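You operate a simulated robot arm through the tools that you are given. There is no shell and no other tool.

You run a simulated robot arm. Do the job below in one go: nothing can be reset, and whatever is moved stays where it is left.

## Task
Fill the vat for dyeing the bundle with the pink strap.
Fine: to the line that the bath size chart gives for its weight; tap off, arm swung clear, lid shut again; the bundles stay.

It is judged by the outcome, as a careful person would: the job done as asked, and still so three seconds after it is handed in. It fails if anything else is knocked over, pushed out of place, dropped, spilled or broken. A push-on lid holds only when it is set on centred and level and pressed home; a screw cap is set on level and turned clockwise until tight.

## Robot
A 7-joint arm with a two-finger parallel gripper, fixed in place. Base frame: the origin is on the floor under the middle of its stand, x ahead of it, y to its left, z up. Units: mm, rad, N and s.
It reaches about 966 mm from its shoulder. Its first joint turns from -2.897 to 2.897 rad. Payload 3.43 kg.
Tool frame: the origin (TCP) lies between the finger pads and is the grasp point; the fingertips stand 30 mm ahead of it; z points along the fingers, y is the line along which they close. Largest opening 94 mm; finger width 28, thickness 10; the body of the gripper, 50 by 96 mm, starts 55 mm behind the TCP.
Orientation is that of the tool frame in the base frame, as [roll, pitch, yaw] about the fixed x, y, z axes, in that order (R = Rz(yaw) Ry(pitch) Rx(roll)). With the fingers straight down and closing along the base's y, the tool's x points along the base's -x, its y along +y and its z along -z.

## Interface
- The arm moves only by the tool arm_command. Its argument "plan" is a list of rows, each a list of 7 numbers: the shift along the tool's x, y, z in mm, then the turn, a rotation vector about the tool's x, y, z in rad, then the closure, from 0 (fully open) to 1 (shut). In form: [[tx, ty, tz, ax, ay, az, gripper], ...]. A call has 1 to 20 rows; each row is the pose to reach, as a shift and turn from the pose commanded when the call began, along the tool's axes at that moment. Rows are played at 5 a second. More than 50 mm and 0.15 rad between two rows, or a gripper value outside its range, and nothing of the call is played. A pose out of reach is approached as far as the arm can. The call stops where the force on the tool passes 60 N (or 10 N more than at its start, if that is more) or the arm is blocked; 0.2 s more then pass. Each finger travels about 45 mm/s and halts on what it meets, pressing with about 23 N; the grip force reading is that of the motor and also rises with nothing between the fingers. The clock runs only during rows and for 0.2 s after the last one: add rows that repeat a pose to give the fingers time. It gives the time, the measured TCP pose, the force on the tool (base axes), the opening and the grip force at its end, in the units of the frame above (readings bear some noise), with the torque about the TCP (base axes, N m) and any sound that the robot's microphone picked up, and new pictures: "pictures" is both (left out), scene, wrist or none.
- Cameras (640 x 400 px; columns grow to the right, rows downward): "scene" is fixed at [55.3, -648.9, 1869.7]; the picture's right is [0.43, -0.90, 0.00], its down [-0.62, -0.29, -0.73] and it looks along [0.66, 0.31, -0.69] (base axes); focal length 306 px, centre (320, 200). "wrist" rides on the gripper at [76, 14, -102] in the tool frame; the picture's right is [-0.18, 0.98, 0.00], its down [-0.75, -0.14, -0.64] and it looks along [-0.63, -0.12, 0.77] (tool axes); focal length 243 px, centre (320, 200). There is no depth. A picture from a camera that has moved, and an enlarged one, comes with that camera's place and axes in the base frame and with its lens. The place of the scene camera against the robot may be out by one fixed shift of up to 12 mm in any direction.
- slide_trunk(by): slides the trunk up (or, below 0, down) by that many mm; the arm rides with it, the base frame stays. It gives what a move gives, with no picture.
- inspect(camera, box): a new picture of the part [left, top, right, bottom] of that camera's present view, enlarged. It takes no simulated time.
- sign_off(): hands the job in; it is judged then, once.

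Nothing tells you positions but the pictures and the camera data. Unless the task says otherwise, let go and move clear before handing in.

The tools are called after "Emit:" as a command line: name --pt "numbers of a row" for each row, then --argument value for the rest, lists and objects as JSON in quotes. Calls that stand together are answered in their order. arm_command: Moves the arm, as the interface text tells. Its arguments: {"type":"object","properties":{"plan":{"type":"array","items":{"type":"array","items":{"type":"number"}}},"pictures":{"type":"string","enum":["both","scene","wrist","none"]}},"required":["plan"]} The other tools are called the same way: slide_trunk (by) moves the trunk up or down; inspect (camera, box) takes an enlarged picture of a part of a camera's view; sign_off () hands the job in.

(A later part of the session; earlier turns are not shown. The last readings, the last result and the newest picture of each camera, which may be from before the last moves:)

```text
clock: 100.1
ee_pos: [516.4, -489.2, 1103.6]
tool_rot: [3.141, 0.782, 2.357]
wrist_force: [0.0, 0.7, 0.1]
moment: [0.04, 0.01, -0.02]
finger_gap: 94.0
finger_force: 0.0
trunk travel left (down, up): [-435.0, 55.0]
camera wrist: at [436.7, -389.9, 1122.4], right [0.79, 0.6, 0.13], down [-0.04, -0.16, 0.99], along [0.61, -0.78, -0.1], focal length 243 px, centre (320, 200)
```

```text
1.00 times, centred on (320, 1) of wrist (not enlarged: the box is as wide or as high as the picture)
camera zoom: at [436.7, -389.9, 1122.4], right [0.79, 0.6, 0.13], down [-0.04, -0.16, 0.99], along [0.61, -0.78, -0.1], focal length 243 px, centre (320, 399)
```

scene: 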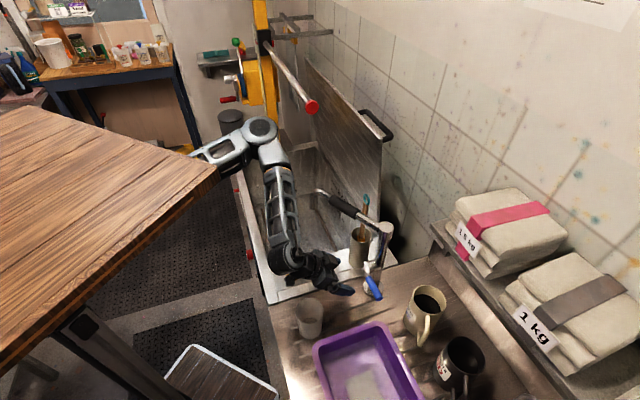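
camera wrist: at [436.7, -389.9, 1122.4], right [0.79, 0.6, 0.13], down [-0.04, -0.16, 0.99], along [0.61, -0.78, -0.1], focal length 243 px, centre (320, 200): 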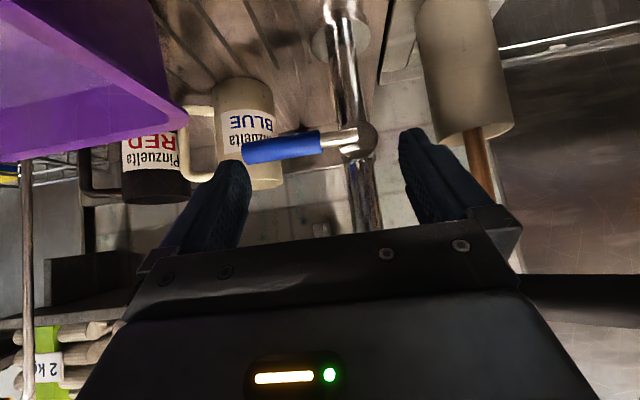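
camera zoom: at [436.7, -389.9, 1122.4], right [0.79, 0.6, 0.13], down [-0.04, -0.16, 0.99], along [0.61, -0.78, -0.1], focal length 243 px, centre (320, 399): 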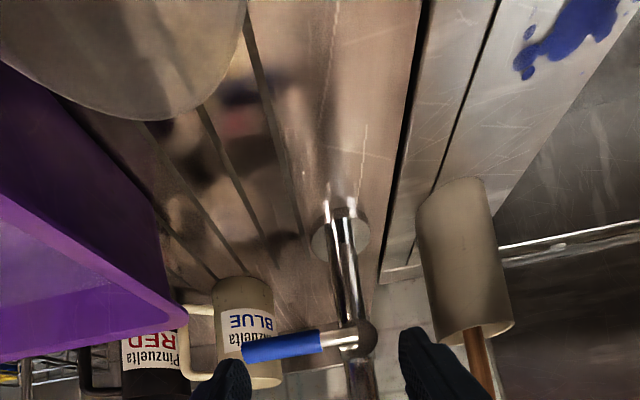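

The jaws straddle the pivot region correctly and the lever lies where I computed it. I slide in so that the left finger comes under the grip.

Emit:
arm_command --pt "0 0 30 0 0 0 0" --pt "0 0 60 0 0 0 0" --pt "0 0 90 0 0 0 0" --pt "0 0 120 0 0 0 0" --pictures "both"

Emit:
inspect --camera "wrist" --box '[0, 0, 640, 2]'

Emit:
inspect --camera "scene" --box '[330, 210, 430, 320]'

```text
clock: 101.1
ee_pos: [576.0, -548.5, 1018.3]
tool_rot: [3.142, 0.782, 2.357]
wrist_force: [-0.4, -0.5, 0.7]
moment: [0.02, 0.01, -0.03]
finger_gap: 94.1
finger_force: 0.2
trunk travel left (down, up): [-435.0, 55.0]
camera wrist: at [496.6, -449.5, 1037.9], right [0.79, 0.6, 0.13], down [-0.04, -0.16, 0.99], along [0.61, -0.78, -0.1], focal length 243 px, centre (320, 200)
```

scene: 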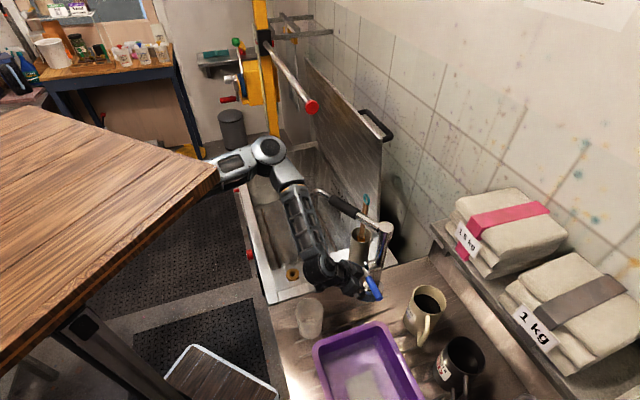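
wrist: 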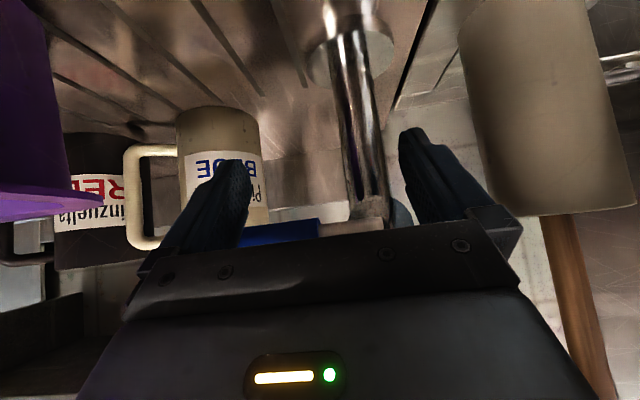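

```text
1.00 times, centred on (320, 1) of wrist (not enlarged: the box is as wide or as high as the picture)
camera zoom: at [496.6, -449.5, 1037.9], right [0.79, 0.6, 0.13], down [-0.04, -0.16, 0.99], along [0.61, -0.78, -0.1], focal length 243 px, centre (320, 399)
```

zoom: 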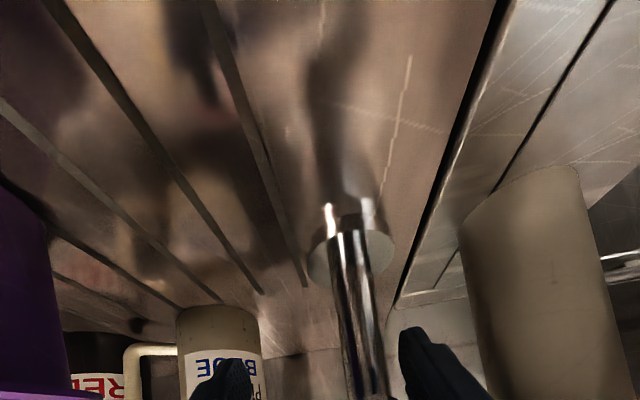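

```text
3.64 times, centred on (380, 265) of scene
camera zoom: at [55.3, -648.9, 1869.7], right [0.43, -0.9, 0.0], down [-0.62, -0.29, -0.73], along [0.66, 0.31, -0.69], focal length 1114 px, centre (102, -36)
```

zoom: 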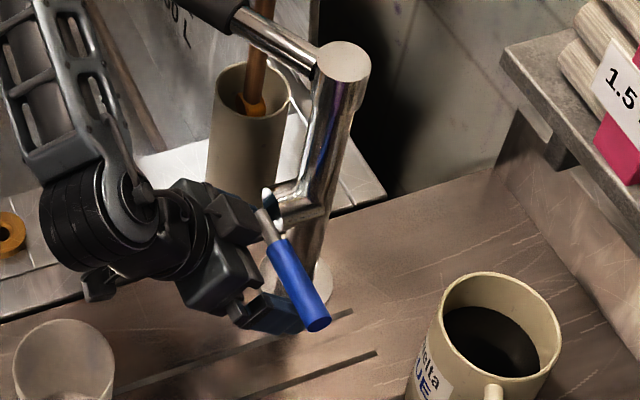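

Left finger is under the grip, right finger clears the cup. I run one measured cycle: lift to about 48°, hold 0.8 s, then push the lever shut with the right finger.

Emit:
arm_command --pt "-7.1 1 -7.1 0 0 0 0" --pt "-22 2.2 -22 0 0 0 0" --pt "-36.2 8.2 -36.2 0 0 0 0" --pt "-48.8 19.5 -48.8 0 0 0 0" --pt "-48.8 19.5 -48.8 0 0 0 0" --pt "-48.8 19.5 -48.8 0 0 0 0" --pt "-48.8 19.5 -48.8 0 0 0 0" --pt "-48.8 19.5 -48.8 0 0 0 0" --pt "-69.3 -16.4 -69.3 0 0 0 0" --pt "-73.2 -49.4 -73.2 0 0 0 0" --pt "-76.6 -81.2 -76.6 0 0 0 0" --pt "-65.1 -99.3 -65.1 0 0 0 0" --pt "-49.2 -106.9 -49.2 0 0 0 0" --pt "-46.5 -106.9 -46.5 0 0 0 0" --pictures "both"

Emit:
inspect --camera "scene" --box '[270, 160, 430, 320]'

```text
clock: 104.1
ee_pos: [499.7, -624.8, 1086.7]
tool_rot: [3.141, 0.786, 2.353]
wrist_force: [-5.1, 8.4, 16.4]
moment: [0.7, -0.59, 0.49]
finger_gap: 94.0
finger_force: 0.1
trunk travel left (down, up): [-435.0, 55.0]
camera wrist: at [419.7, -525.2, 1105.0], right [0.79, 0.6, 0.13], down [-0.04, -0.16, 0.99], along [0.61, -0.78, -0.1], focal length 243 px, centre (320, 200)
```

scene: 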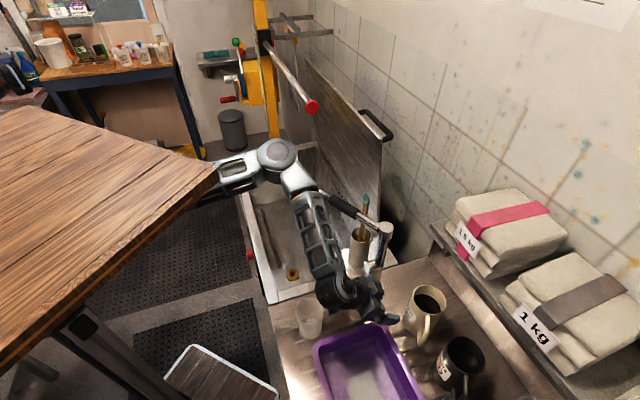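
wrist: 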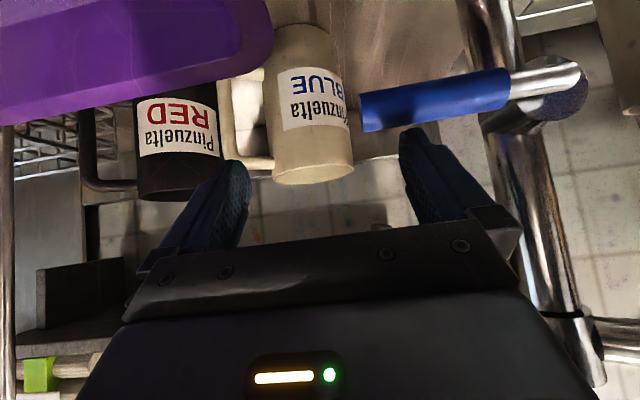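

```text
2.50 times, centred on (350, 240) of scene
camera zoom: at [55.3, -648.9, 1869.7], right [0.43, -0.9, 0.0], down [-0.62, -0.29, -0.73], along [0.66, 0.31, -0.69], focal length 766 px, centre (245, 100)
```

zoom: 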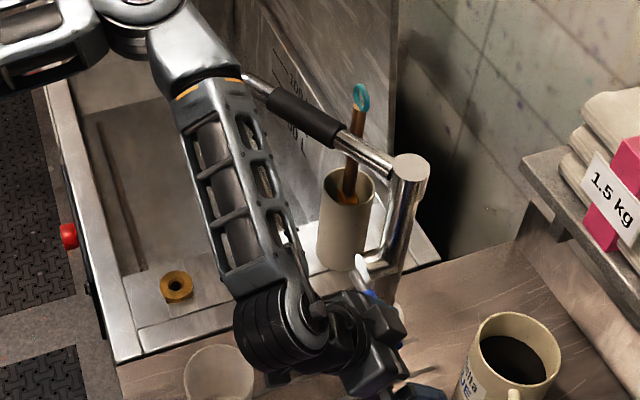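

The cycle ran and the lever is back on its stop. I return to the frontal viewpoint to read the level.

Emit:
arm_command --pt "0 0 -40 0 0 0 0" --pt "0 0 -80 0 0 0 0.5" --pt "0 0 -120 0 0 0 1" --pt "-6 40.7 -138.8 -0.0041 0.0872 -0.01 1" --pt "-11.9 81.4 -157.6 -0.0083 0.1744 -0.02 1" --pt "-17.9 122.1 -176.4 -0.0124 0.2616 -0.03 1" --pt "-23.8 162.8 -195.2 -0.0166 0.3488 -0.04 1" --pt "-29.8 203.6 -213.9 -0.0207 0.436 -0.05 1" --pt "-35.7 244.3 -232.7 -0.0249 0.5232 -0.06 1" --pt "-41.7 285 -251.5 -0.029 0.6104 -0.07 1" --pt "-47.6 325.7 -270.3 -0.0332 0.6976 -0.08 1" --pt "-53.6 366.4 -289.1 -0.0373 0.7848 -0.09 1" --pictures "both"

Emit:
inspect --camera "wrist" --box '[400, 130, 480, 180]'

Emit:
inspect --camera "wrist" --box '[390, 120, 510, 195]'

Emit:
inspect --camera "scene" --box '[260, 160, 420, 310]'

```text
clock: 106.7
ee_pos: [642.6, -245.4, 1329.0]
tool_rot: [-3.141, -0.007, 2.45]
wrist_force: [0.3, -0.7, 0.5]
moment: [0.01, 0.01, 0.03]
finger_gap: 0.0
finger_force: 23.0
trunk travel left (down, up): [-435.0, 55.0]
camera wrist: at [592.2, -187.9, 1431.0], right [0.77, 0.64, 0.0], down [0.49, -0.59, 0.64], along [0.41, -0.49, -0.77], focal length 243 px, centre (320, 200)
```

scene: 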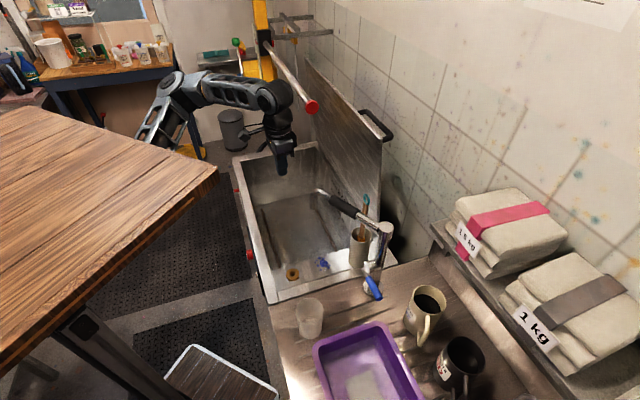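
wrist: 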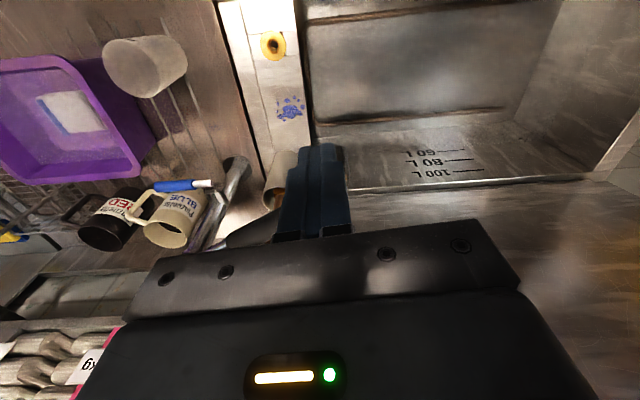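

```text
8.00 times, centred on (440, 155) of wrist
camera zoom: at [592.2, -187.9, 1431.0], right [0.77, 0.64, 0.0], down [0.49, -0.59, 0.64], along [0.41, -0.49, -0.77], focal length 1941 px, centre (-640, 560)
```

zoom: 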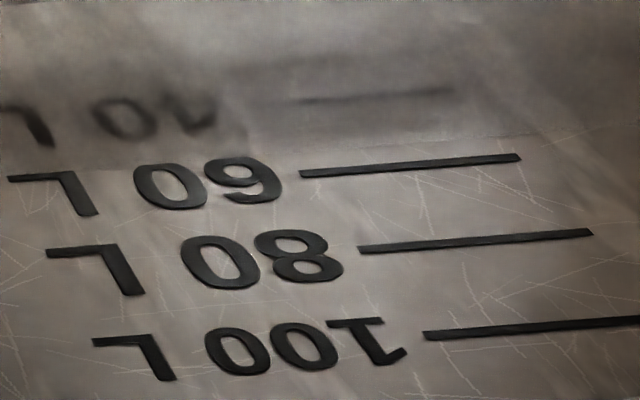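

```text
5.33 times, centred on (450, 158) of wrist
camera zoom: at [592.2, -187.9, 1431.0], right [0.77, 0.64, 0.0], down [0.49, -0.59, 0.64], along [0.41, -0.49, -0.77], focal length 1294 px, centre (-373, 427)
```

zoom: 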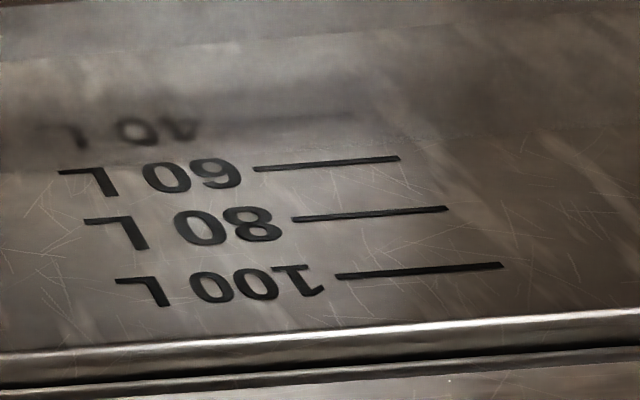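

```text
2.67 times, centred on (340, 235) of scene
camera zoom: at [55.3, -648.9, 1869.7], right [0.43, -0.9, 0.0], down [-0.62, -0.29, -0.73], along [0.66, 0.31, -0.69], focal length 817 px, centre (267, 107)
```

zoom: 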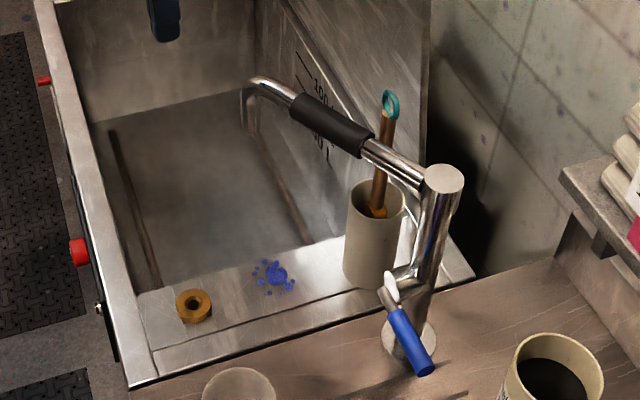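

Emit:
inspect --camera "wrist" --box '[425, 138, 475, 168]'

Emit:
inspect --camera "wrist" --box '[395, 138, 435, 163]'

Emit:
inspect --camera "wrist" --box '[455, 130, 495, 155]'

```text
12.80 times, centred on (450, 153) of wrist
camera zoom: at [592.2, -187.9, 1431.0], right [0.77, 0.64, 0.0], down [0.49, -0.59, 0.64], along [0.41, -0.49, -0.77], focal length 3106 px, centre (-1344, 802)
```

zoom: 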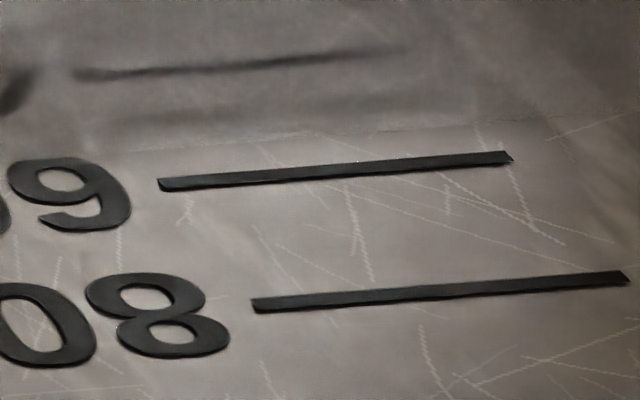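

```text
16.00 times, centred on (415, 150) of wrist
camera zoom: at [592.2, -187.9, 1431.0], right [0.77, 0.64, 0.0], down [0.49, -0.59, 0.64], along [0.41, -0.49, -0.77], focal length 3882 px, centre (-1200, 992)
```

zoom: 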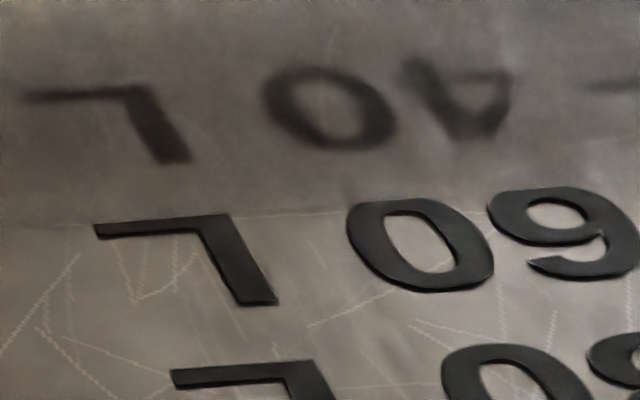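

```text
16.00 times, centred on (475, 142) of wrist
camera zoom: at [592.2, -187.9, 1431.0], right [0.77, 0.64, 0.0], down [0.49, -0.59, 0.64], along [0.41, -0.49, -0.77], focal length 3882 px, centre (-2160, 1120)
```

zoom: 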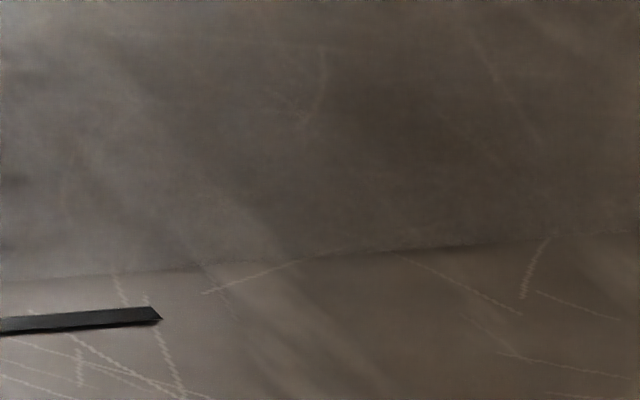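

The waterline is now sharp in the enlargement: about 52 L, so that cycle added only around 1.3 L (small flow at partial lift). I go back to the lever for a longer, slow top-up.

Emit:
arm_command --pt "-7.3 -44 5.8 0 0 0 1" --pt "-14.7 -88 11.6 0 0 0 1" --pt "-22 -132 17.4 0 0 0 1" --pt "-29.4 -176 23.2 0 0 0 1" --pt "-36.7 -220 29 0 0 0 1" --pt "-40.3 -227.5 61.7 0.0062 -0.1308 0.015 0.5" --pt "-43.9 -235 94.3 0.0124 -0.2616 0.03 0" --pt "-47.5 -242.5 127 0.0187 -0.3924 0.045 0" --pt "-51.1 -250 159.7 0.0249 -0.5232 0.06 0" --pt "-54.7 -257.5 192.3 0.0311 -0.654 0.075 0" --pt "-58.3 -265 225 0.0373 -0.7848 0.09 0" --pictures "wrist"

Emit:
arm_command --pt "0 0 30 0 0 0 0" --pt "0 0 60 0 0 0 0" --pt "0 0 90 0 0 0 0" --pt "0 0 120 0 0 0 0" --pictures "wrist"

```text
clock: 109.1
ee_pos: [517.2, -489.0, 1101.8]
tool_rot: [-3.141, 0.781, 2.357]
wrist_force: [-0.5, 1.0, 0.4]
moment: [0.0, 0.0, -0.04]
finger_gap: 93.8
finger_force: 0.1
trunk travel left (down, up): [-435.0, 55.0]
camera wrist: at [437.5, -389.4, 1120.2], right [0.79, 0.6, 0.13], down [-0.04, -0.16, 0.99], along [0.61, -0.78, -0.1], focal length 243 px, centre (320, 200)
```

wrist: 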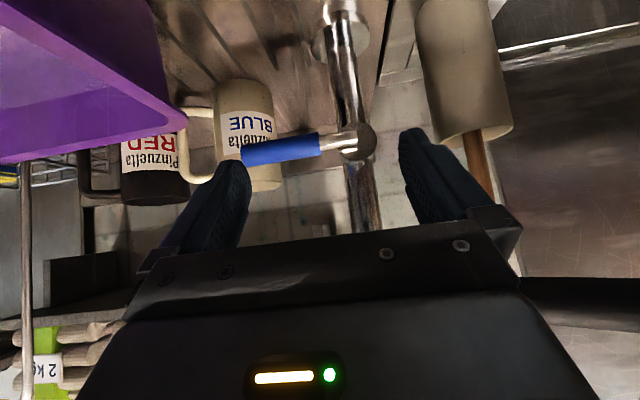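

```text
clock: 110.1
ee_pos: [577.4, -549.0, 1015.4]
tool_rot: [-3.141, 0.783, 2.358]
wrist_force: [-0.9, 0.5, 0.3]
moment: [0.04, 0.0, -0.01]
finger_gap: 94.1
finger_force: 0.1
trunk travel left (down, up): [-435.0, 55.0]
camera wrist: at [497.9, -450.6, 1035.6], right [0.79, 0.6, 0.13], down [-0.04, -0.16, 0.99], along [0.61, -0.78, -0.1], focal length 243 px, centre (320, 200)
```

wrist: 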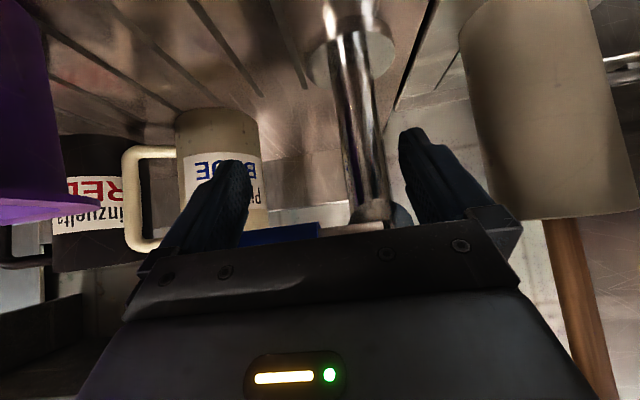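

Emit:
arm_command --pt "-9.2 1 -9.2 0 0 0 0" --pt "-24 2 -24 0 0 0 0" --pt "-38.2 8 -38.2 0 0 0 0" --pt "-53.5 22 -53.5 0 0 0 0" --pt "-53.5 22 -53.5 0 0 0 0" --pt "-53.5 22 -53.5 0 0 0 0" --pt "-53.5 22 -53.5 0 0 0 0" --pt "-53.5 22 -53.5 0 0 0 0" --pt "-53.5 22 -53.5 0 0 0 0" --pt "-53.5 22 -53.5 0 0 0 0" --pt "-53.5 22 -53.5 0 0 0 0" --pt "-53.5 22 -53.5 0 0 0 0" --pt "-53.5 22 -53.5 0 0 0 0" --pt "-53.5 22 -53.5 0 0 0 0" --pt "-53.5 22 -53.5 0 0 0 0" --pt "-53.5 22 -53.5 0 0 0 0" --pt "-53.5 22 -53.5 0 0 0 0" --pt "-53.5 22 -53.5 0 0 0 0" --pictures "both"

Emit:
inspect --camera "scene" --box '[300, 170, 400, 250]'

Emit:
inspect --camera "scene" --box '[330, 175, 365, 225]'

```text
clock: 113.9
ee_pos: [594.3, -533.2, 1092.6]
tool_rot: [3.141, 0.782, 2.356]
wrist_force: [-0.2, 0.1, 0.0]
moment: [0.0, -0.01, 0.0]
finger_gap: 94.1
finger_force: 0.0
trunk travel left (down, up): [-435.0, 55.0]
camera wrist: at [514.5, -435.0, 1111.6], right [0.79, 0.6, 0.13], down [-0.04, -0.16, 0.99], along [0.61, -0.78, -0.1], focal length 243 px, centre (320, 200)
```

scene: 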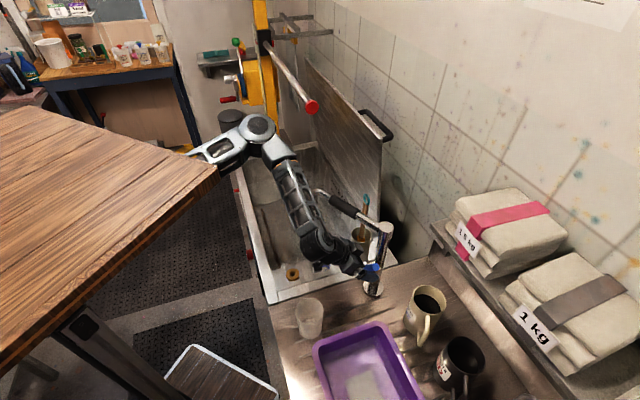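
wrist: 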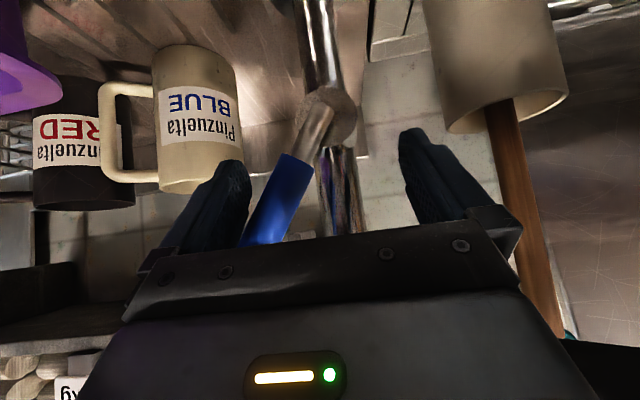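

```text
5.00 times, centred on (350, 210) of scene
camera zoom: at [55.3, -648.9, 1869.7], right [0.43, -0.9, 0.0], down [-0.62, -0.29, -0.73], along [0.66, 0.31, -0.69], focal length 1532 px, centre (170, 150)
```

zoom: 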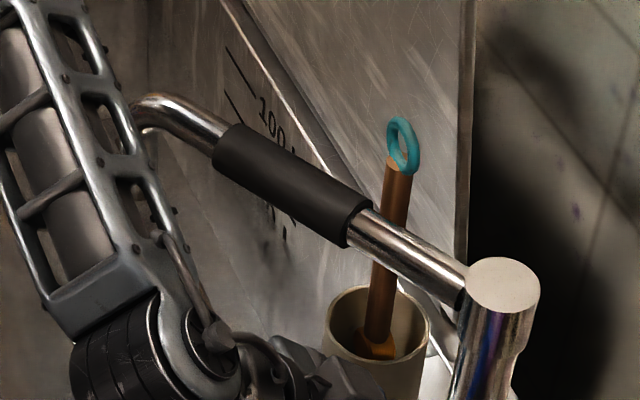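

```text
8.00 times, centred on (348, 200) of scene
camera zoom: at [55.3, -648.9, 1869.7], right [0.43, -0.9, 0.0], down [-0.62, -0.29, -0.73], along [0.66, 0.31, -0.69], focal length 2452 px, centre (100, 200)
```

zoom: 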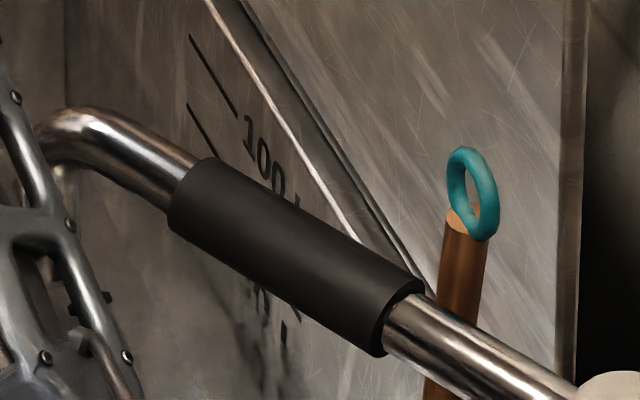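

Emit:
inspect --camera "scene" --box '[330, 198, 360, 220]'

Emit:
inspect --camera "scene" --box '[318, 185, 348, 225]'

```text
16.00 times, centred on (345, 209) of scene
camera zoom: at [55.3, -648.9, 1869.7], right [0.43, -0.9, 0.0], down [-0.62, -0.29, -0.73], along [0.66, 0.31, -0.69], focal length 4904 px, centre (-80, 56)
```

zoom: 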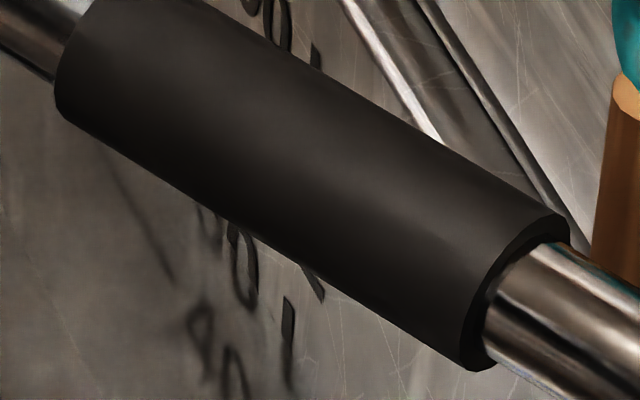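

```text
10.00 times, centred on (333, 205) of scene
camera zoom: at [55.3, -648.9, 1869.7], right [0.43, -0.9, 0.0], down [-0.62, -0.29, -0.73], along [0.66, 0.31, -0.69], focal length 3065 px, centre (190, 150)
```

zoom: 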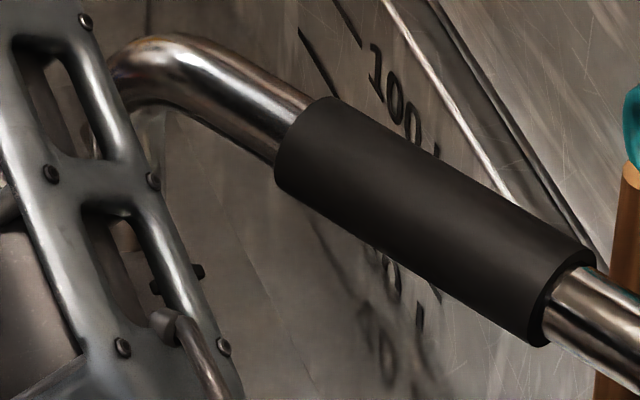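

Emit:
inspect --camera "scene" --box '[334, 207, 348, 222]'

Emit:
inspect --camera "scene" --box '[336, 206, 344, 212]'

```text
16.00 times, centred on (341, 214) of scene
camera zoom: at [55.3, -648.9, 1869.7], right [0.43, -0.9, 0.0], down [-0.62, -0.29, -0.73], along [0.66, 0.31, -0.69], focal length 4904 px, centre (-16, -32)
```

zoom: 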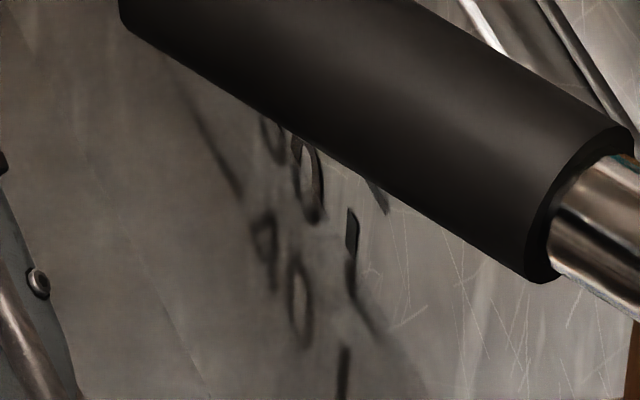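

```text
16.00 times, centred on (340, 209) of scene
camera zoom: at [55.3, -648.9, 1869.7], right [0.43, -0.9, 0.0], down [-0.62, -0.29, -0.73], along [0.66, 0.31, -0.69], focal length 4904 px, centre (0, 56)
```

zoom: 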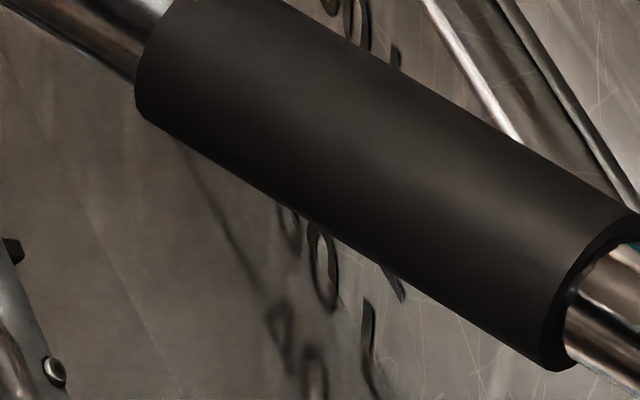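

The scene shows the waterline already within the "60 L" lettering (about 58 L), faster than I expected. I close the lever now.

Emit:
arm_command --pt "-15.3 -40.2 -15.3 0 0 0 0" --pt "-19.4 -73.2 -19.4 0 0 0 0" --pt "-22.6 -105 -22.6 0 0 0 0" --pt "-11.2 -123.1 -11.2 0 0 0 0" --pt "4.7 -130.7 4.7 0 0 0 0" --pt "7.5 -130.7 7.5 0 0 0 0" --pictures "both"

Emit:
inspect --camera "scene" --box '[334, 207, 348, 222]'

```text
clock: 115.3
ee_pos: [500.3, -624.6, 1086.9]
tool_rot: [3.141, 0.789, 2.355]
wrist_force: [-3.5, 13.7, 35.7]
moment: [1.37, -1.39, 0.87]
finger_gap: 94.1
finger_force: 0.0
trunk travel left (down, up): [-435.0, 55.0]
camera wrist: at [420.9, -526.7, 1104.6], right [0.79, 0.6, 0.13], down [-0.05, -0.15, 0.99], along [0.62, -0.78, -0.09], focal length 243 px, centre (320, 200)
```

scene: 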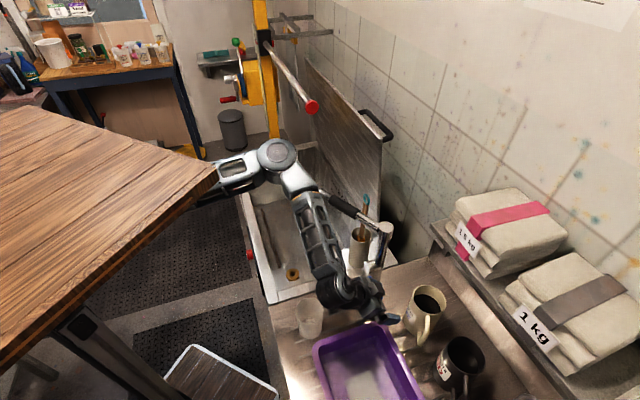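
wrist: 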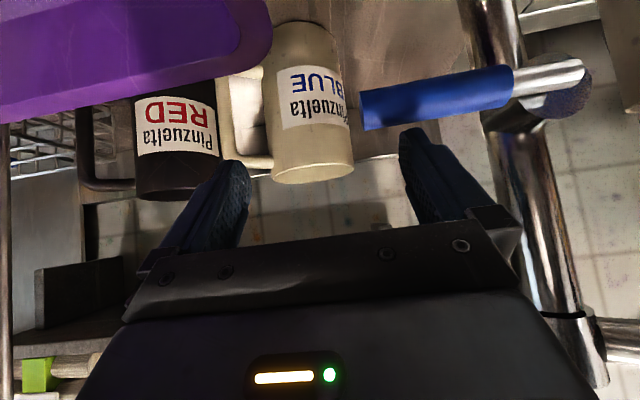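

```text
16.00 times, centred on (341, 214) of scene
camera zoom: at [55.3, -648.9, 1869.7], right [0.43, -0.9, 0.0], down [-0.62, -0.29, -0.73], along [0.66, 0.31, -0.69], focal length 4904 px, centre (-16, -32)
```

zoom: 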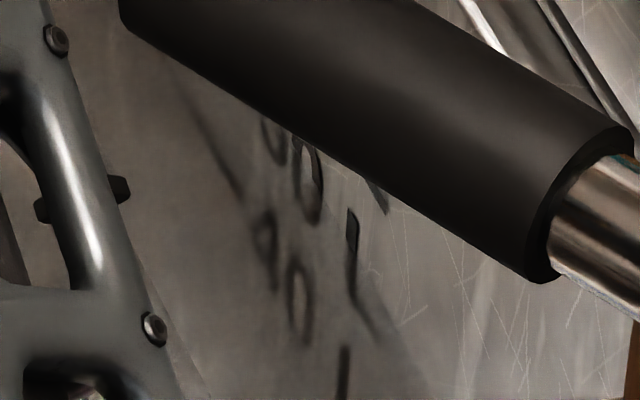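

Emit:
arm_command --pt "0 0 -40 0 0 0 0" --pt "0 0 -80 0 0 0 0.5" --pt "0 0 -120 0 0 0 1" --pt "-6 40.7 -138.8 -0.0041 0.0872 -0.01 1" --pt "-11.9 81.4 -157.6 -0.0083 0.1744 -0.02 1" --pt "-17.9 122.1 -176.4 -0.0124 0.2616 -0.03 1" --pt "-23.8 162.8 -195.2 -0.0166 0.3488 -0.04 1" --pt "-29.8 203.6 -213.9 -0.0207 0.436 -0.05 1" --pt "-35.7 244.3 -232.7 -0.0249 0.5232 -0.06 1" --pt "-41.7 285 -251.5 -0.029 0.6104 -0.07 1" --pt "-47.6 325.7 -270.3 -0.0332 0.6976 -0.08 1" --pt "-53.6 366.4 -289.1 -0.0373 0.7848 -0.09 1" --pictures "both"

Emit:
inspect --camera "wrist" --box '[425, 138, 475, 168]'

Emit:
inspect --camera "wrist" --box '[400, 130, 480, 180]'

Emit:
inspect --camera "wrist" --box '[455, 135, 495, 160]'

```text
clock: 117.9
ee_pos: [643.4, -250.0, 1324.5]
tool_rot: [3.141, -0.004, 2.45]
wrist_force: [-0.8, -0.3, 0.0]
moment: [0.01, -0.01, -0.02]
finger_gap: 0.2
finger_force: 23.3
trunk travel left (down, up): [-435.0, 55.0]
camera wrist: at [592.7, -190.9, 1427.4], right [0.77, 0.64, 0.0], down [0.49, -0.59, 0.64], along [0.41, -0.49, -0.77], focal length 243 px, centre (320, 200)
```

scene: 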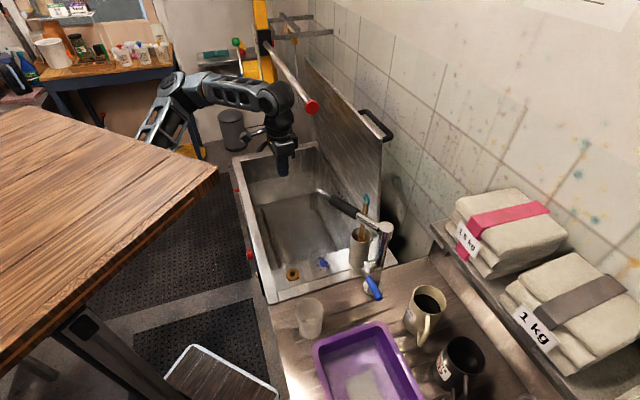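
wrist: 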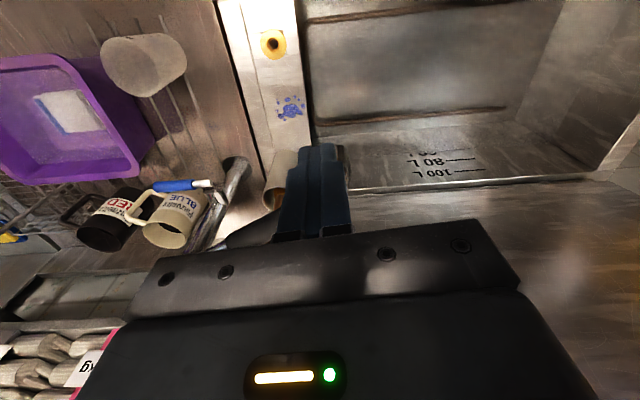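

```text
12.80 times, centred on (450, 153) of wrist
camera zoom: at [592.7, -190.9, 1427.4], right [0.77, 0.64, 0.0], down [0.49, -0.59, 0.64], along [0.41, -0.49, -0.77], focal length 3106 px, centre (-1344, 802)
```

zoom: 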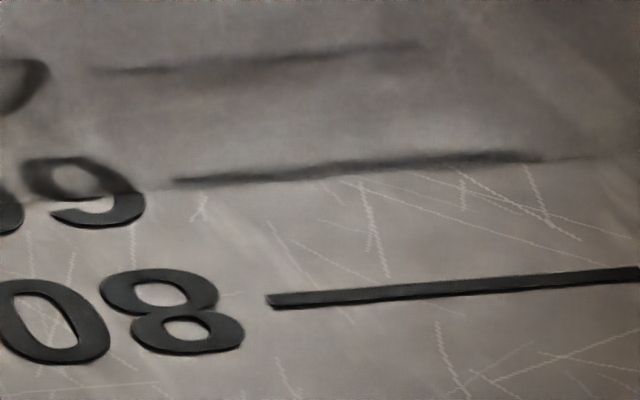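

```text
8.00 times, centred on (440, 155) of wrist
camera zoom: at [592.7, -190.9, 1427.4], right [0.77, 0.64, 0.0], down [0.49, -0.59, 0.64], along [0.41, -0.49, -0.77], focal length 1941 px, centre (-640, 560)
```

zoom: 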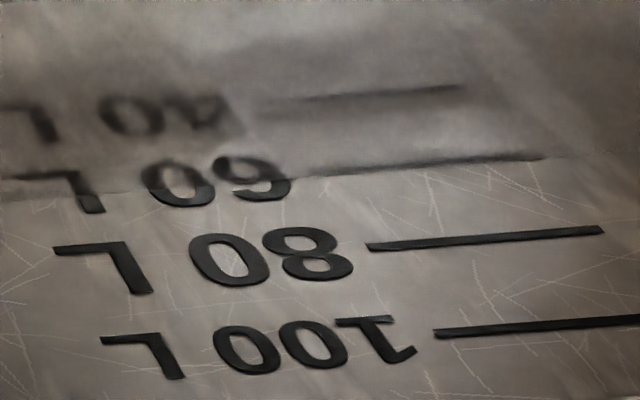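

```text
16.00 times, centred on (475, 148) of wrist
camera zoom: at [592.7, -190.9, 1427.4], right [0.77, 0.64, 0.0], down [0.49, -0.59, 0.64], along [0.41, -0.49, -0.77], focal length 3882 px, centre (-2160, 1040)
```

zoom: 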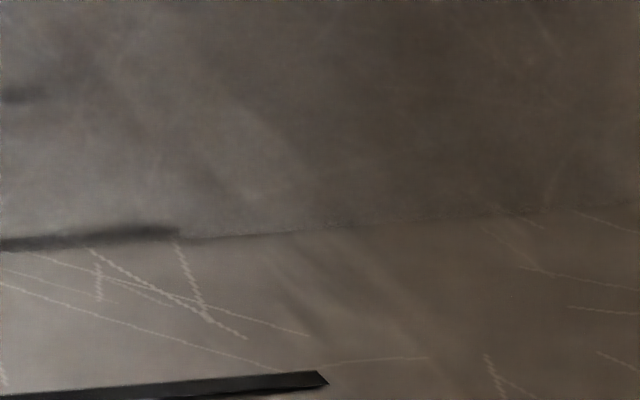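

The waterline now coincides with the 60 L line (within about 1 L) and the tap is shut. Next I swing the tap arm back: I place the closed fingers on the lid side of its sleeve, clear of the brush.

Emit:
arm_command --pt "-36.1 -14.2 0.9 0 0 0 1" --pt "-72.2 -28.5 1.8 0 0 0 1" --pt "-108.4 -42.7 2.7 0 0 0 1" --pt "-144.5 -57 3.6 0 0 0 1" --pt "-180.6 -71.2 4.5 0 0 0 1" --pictures "both"

Emit:
inspect --camera "wrist" --box '[0, 0, 640, 2]'

Emit:
inspect --camera "scene" --box '[280, 140, 430, 290]'

```text
clock: 119.1
ee_pos: [737.2, -418.6, 1321.0]
tool_rot: [3.141, -0.004, 2.451]
wrist_force: [-0.3, 1.5, 0.1]
moment: [-0.03, -0.01, 0.01]
finger_gap: 0.0
finger_force: 23.3
trunk travel left (down, up): [-435.0, 55.0]
camera wrist: at [687.1, -360.5, 1422.8], right [0.77, 0.64, 0.0], down [0.49, -0.59, 0.64], along [0.41, -0.49, -0.77], focal length 243 px, centre (320, 200)
```

scene: 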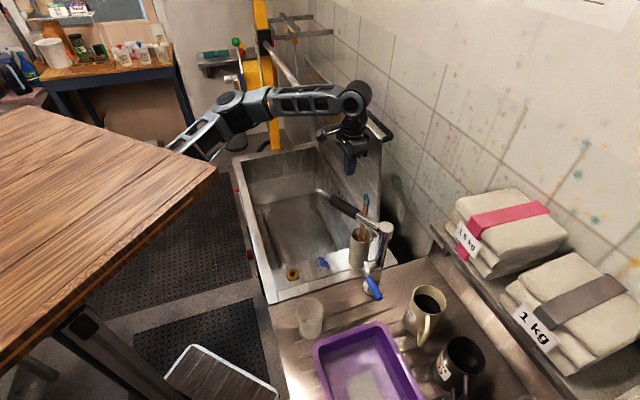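
wrist: 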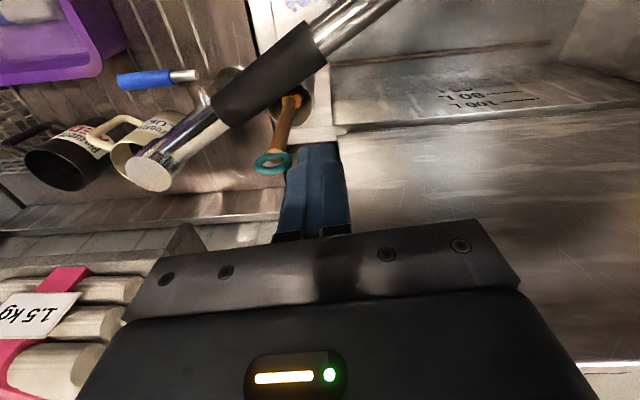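

```text
1.00 times, centred on (320, 1) of wrist (not enlarged: the box is as wide or as high as the picture)
camera zoom: at [687.1, -360.5, 1422.8], right [0.77, 0.64, 0.0], down [0.49, -0.59, 0.64], along [0.41, -0.49, -0.77], focal length 243 px, centre (320, 399)
```

zoom: 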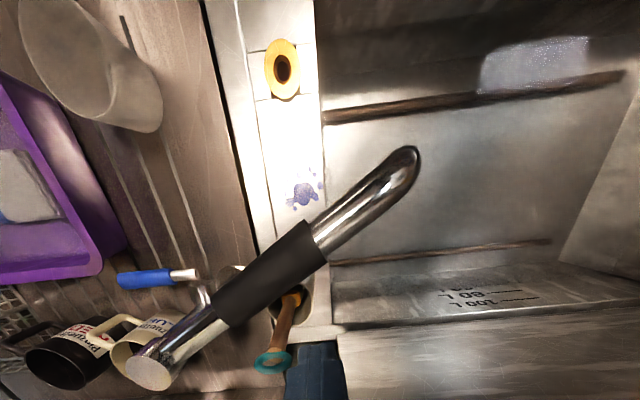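

```text
2.67 times, centred on (355, 215) of scene
camera zoom: at [55.3, -648.9, 1869.7], right [0.43, -0.9, 0.0], down [-0.62, -0.29, -0.73], along [0.66, 0.31, -0.69], focal length 817 px, centre (227, 160)
```

zoom: 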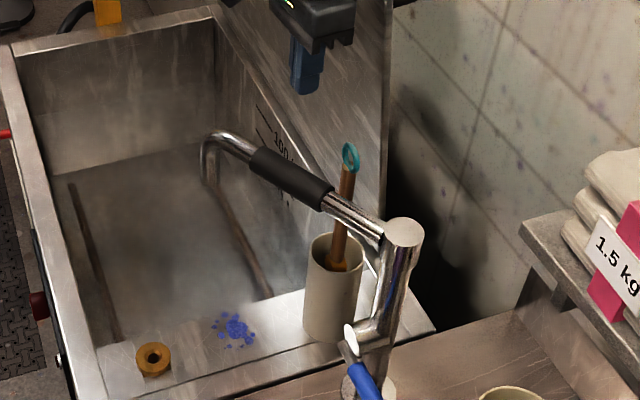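

The fingers are midway between the sleeve and the brush with safe gaps on both sides. I lower them and start pushing the arm back.

Emit:
arm_command --pt "0 0 35 0 0 0 1" --pt "0 0 70 0 0 0 1" --pt "0 0 106 0 0 0 1" --pt "0 0 106 0 0 0 1" --pictures "both"

Emit:
inspect --camera "wrist" --box '[0, 0, 640, 2]'

```text
clock: 120.1
ee_pos: [736.7, -419.5, 1213.0]
tool_rot: [3.141, -0.006, 2.451]
wrist_force: [0.9, 1.1, -0.8]
moment: [-0.02, 0.0, -0.01]
finger_gap: 0.0
finger_force: 23.5
trunk travel left (down, up): [-435.0, 55.0]
camera wrist: at [687.1, -360.4, 1315.9], right [0.77, 0.64, 0.0], down [0.49, -0.59, 0.64], along [0.41, -0.49, -0.77], focal length 243 px, centre (320, 200)
```

scene: 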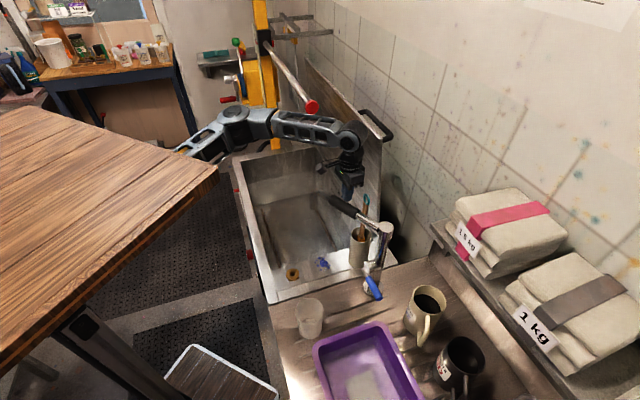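
wrist: 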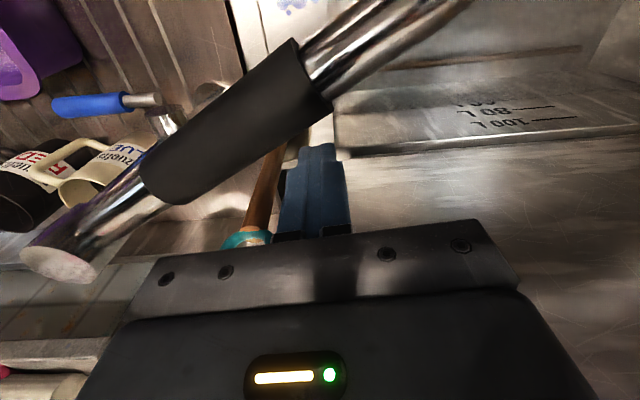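

```text
1.00 times, centred on (320, 1) of wrist (not enlarged: the box is as wide or as high as the picture)
camera zoom: at [687.1, -360.4, 1315.9], right [0.77, 0.64, 0.0], down [0.49, -0.59, 0.64], along [0.41, -0.49, -0.77], focal length 243 px, centre (320, 399)
```

zoom: 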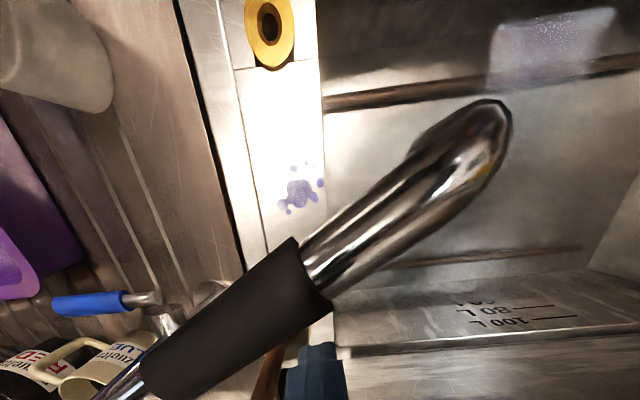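

Emit:
arm_command --pt "7.3 -7.2 0 0 0 0 1" --pt "22 -11 0 0 0 0 1" --pt "36.7 -14.9 0 0 0 0 1" --pt "50.6 -21 0 0 0 0 1" --pt "64.5 -27.6 0 0 0 0 1" --pt "77 -36.2 0 0 0 0 1" --pt "89.6 -44.9 0 0 0 0 1" --pt "100.5 -55.6 0 0 0 0 1" --pt "111.4 -66.3 0 0 0 0 1" --pt "120.2 -78.7 0 0 0 0 1" --pt "129.1 -91.2 0 0 0 0 1" --pt "135.6 -105 0 0 0 0 1" --pt "142.2 -118.7 0 0 0 0 1" --pictures "both"

```text
clock: 122.9
ee_pos: [550.4, -419.2, 1214.3]
tool_rot: [3.14, -0.001, 2.451]
wrist_force: [0.1, 0.6, 0.2]
moment: [-0.04, 0.04, 0.0]
finger_gap: 0.2
finger_force: 22.7
trunk travel left (down, up): [-435.0, 55.0]
camera wrist: at [500.9, -361.1, 1316.4], right [0.77, 0.64, 0.0], down [0.49, -0.59, 0.64], along [0.41, -0.49, -0.77], focal length 243 px, centre (320, 200)
```

scene: 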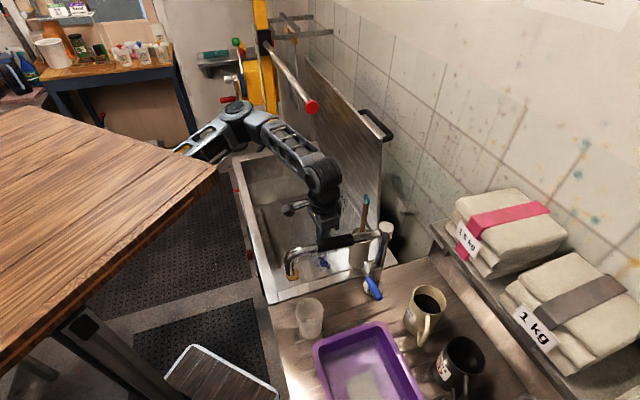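
wrist: 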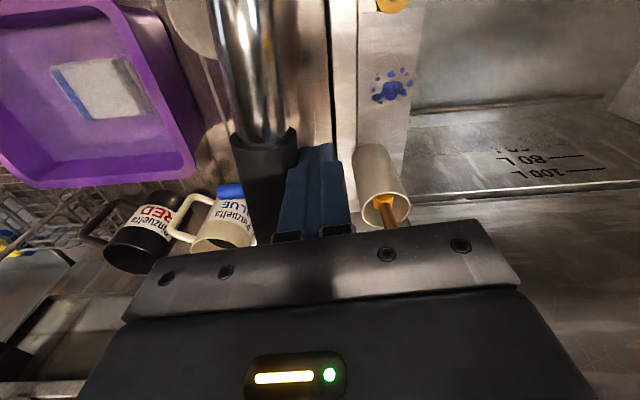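

Emit:
arm_command --pt "4.7 -14.5 0 0 0 0 1" --pt "8.1 -29.4 0 0 0 0 1" --pt "9.9 -44.6 0 0 0 0 1" --pt "11 -59.8 0 0 0 0 1" --pt "10.3 -75 0 0 0 0 1" --pt "8.6 -90.2 0 0 0 0 1" --pt "5.2 -105 0 0 0 0 1" --pt "0.9 -119.7 0 0 0 0 1" --pt "-5 -133.8 0 0 0 0 1" --pt "-11.9 -147.4 0 0 0 0 1" --pt "-20 -160.3 0 0 0 0 1" --pt "-29.1 -172.6 0 0 0 0 1" --pt "-37 -181.5 0 0 0 0 1" --pt "-46 -190.3 0 0 0 0 1" --pictures "both"

Emit:
inspect --camera "scene" --box '[260, 160, 430, 330]'

```text
clock: 125.9
ee_pos: [465.9, -595.2, 1214.1]
tool_rot: [3.14, -0.003, 2.452]
wrist_force: [0.5, 0.1, 0.2]
moment: [-0.03, 0.0, 0.0]
finger_gap: 0.0
finger_force: 23.0
trunk travel left (down, up): [-435.0, 55.0]
camera wrist: at [415.0, -537.4, 1316.4], right [0.77, 0.64, 0.0], down [0.49, -0.59, 0.64], along [0.41, -0.49, -0.77], focal length 243 px, centre (320, 200)
```

scene: 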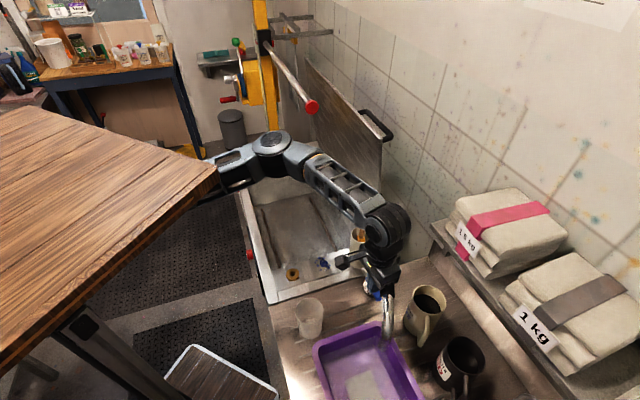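
wrist: 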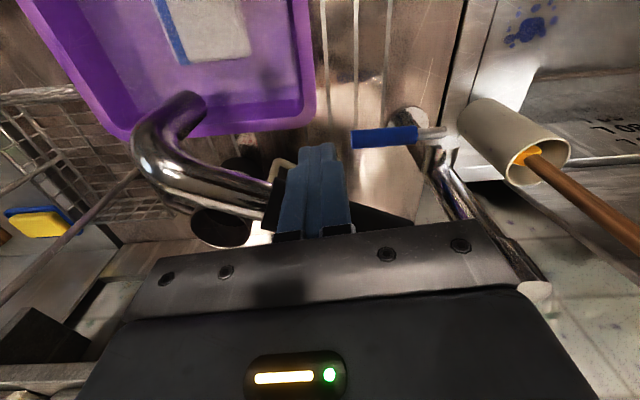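

```text
2.35 times, centred on (345, 245) of scene
camera zoom: at [55.3, -648.9, 1869.7], right [0.43, -0.9, 0.0], down [-0.62, -0.29, -0.73], along [0.66, 0.31, -0.69], focal length 721 px, centre (261, 94)
```

zoom: 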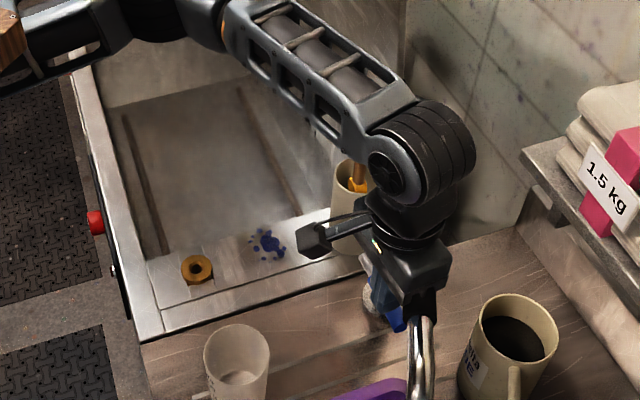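

The tap arm is back over the tub and the lever is down. I raise the hand, lift the trunk a little, and go to the open lid to close it; I will hook its handle from behind.

Emit:
arm_command --pt "0 0 -40 0 0 0 1" --pt "0 0 -80 0 0 0 1" --pt "0 0 -120 0 0 0 1" --pictures "wrist"

Emit:
slide_trunk --by 50

Emit:
inspect --camera "wrist" --box '[0, 0, 640, 2]'

```text
clock: 126.7
ee_pos: [466.6, -595.8, 1334.7]
tool_rot: [3.141, -0.003, 2.45]
wrist_force: [0.5, 0.0, 0.5]
moment: [-0.02, 0.03, 0.0]
finger_gap: 0.1
finger_force: 22.9
trunk travel left (down, up): [-435.0, 55.0]
camera wrist: at [416.1, -537.8, 1437.3], right [0.77, 0.64, 0.0], down [0.49, -0.59, 0.64], along [0.41, -0.49, -0.77], focal length 243 px, centre (320, 200)
```

wrist: 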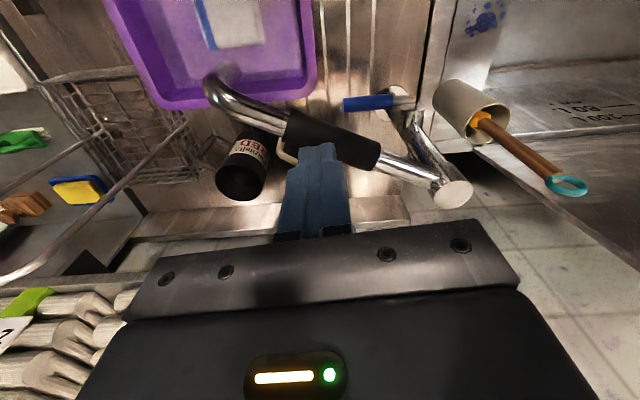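

```text
clock: 127.7
ee_pos: [466.4, -596.4, 1384.7]
tool_rot: [3.14, -0.005, 2.45]
wrist_force: [-0.4, -0.3, 0.4]
moment: [-0.01, 0.01, 0.02]
finger_gap: 0.4
finger_force: 22.7
trunk travel left (down, up): [-485.0, 5.0]
```

```text
1.00 times, centred on (320, 1) of wrist (not enlarged: the box is as wide or as high as the picture)
camera zoom: at [416.0, -537.8, 1486.8], right [0.77, 0.64, 0.0], down [0.49, -0.59, 0.64], along [0.41, -0.49, -0.77], focal length 243 px, centre (320, 399)
```

zoom: 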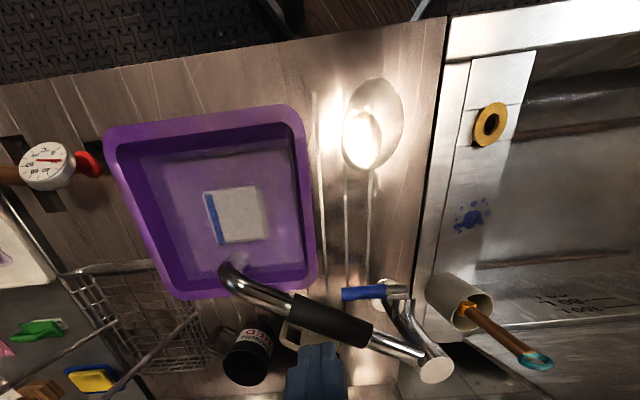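

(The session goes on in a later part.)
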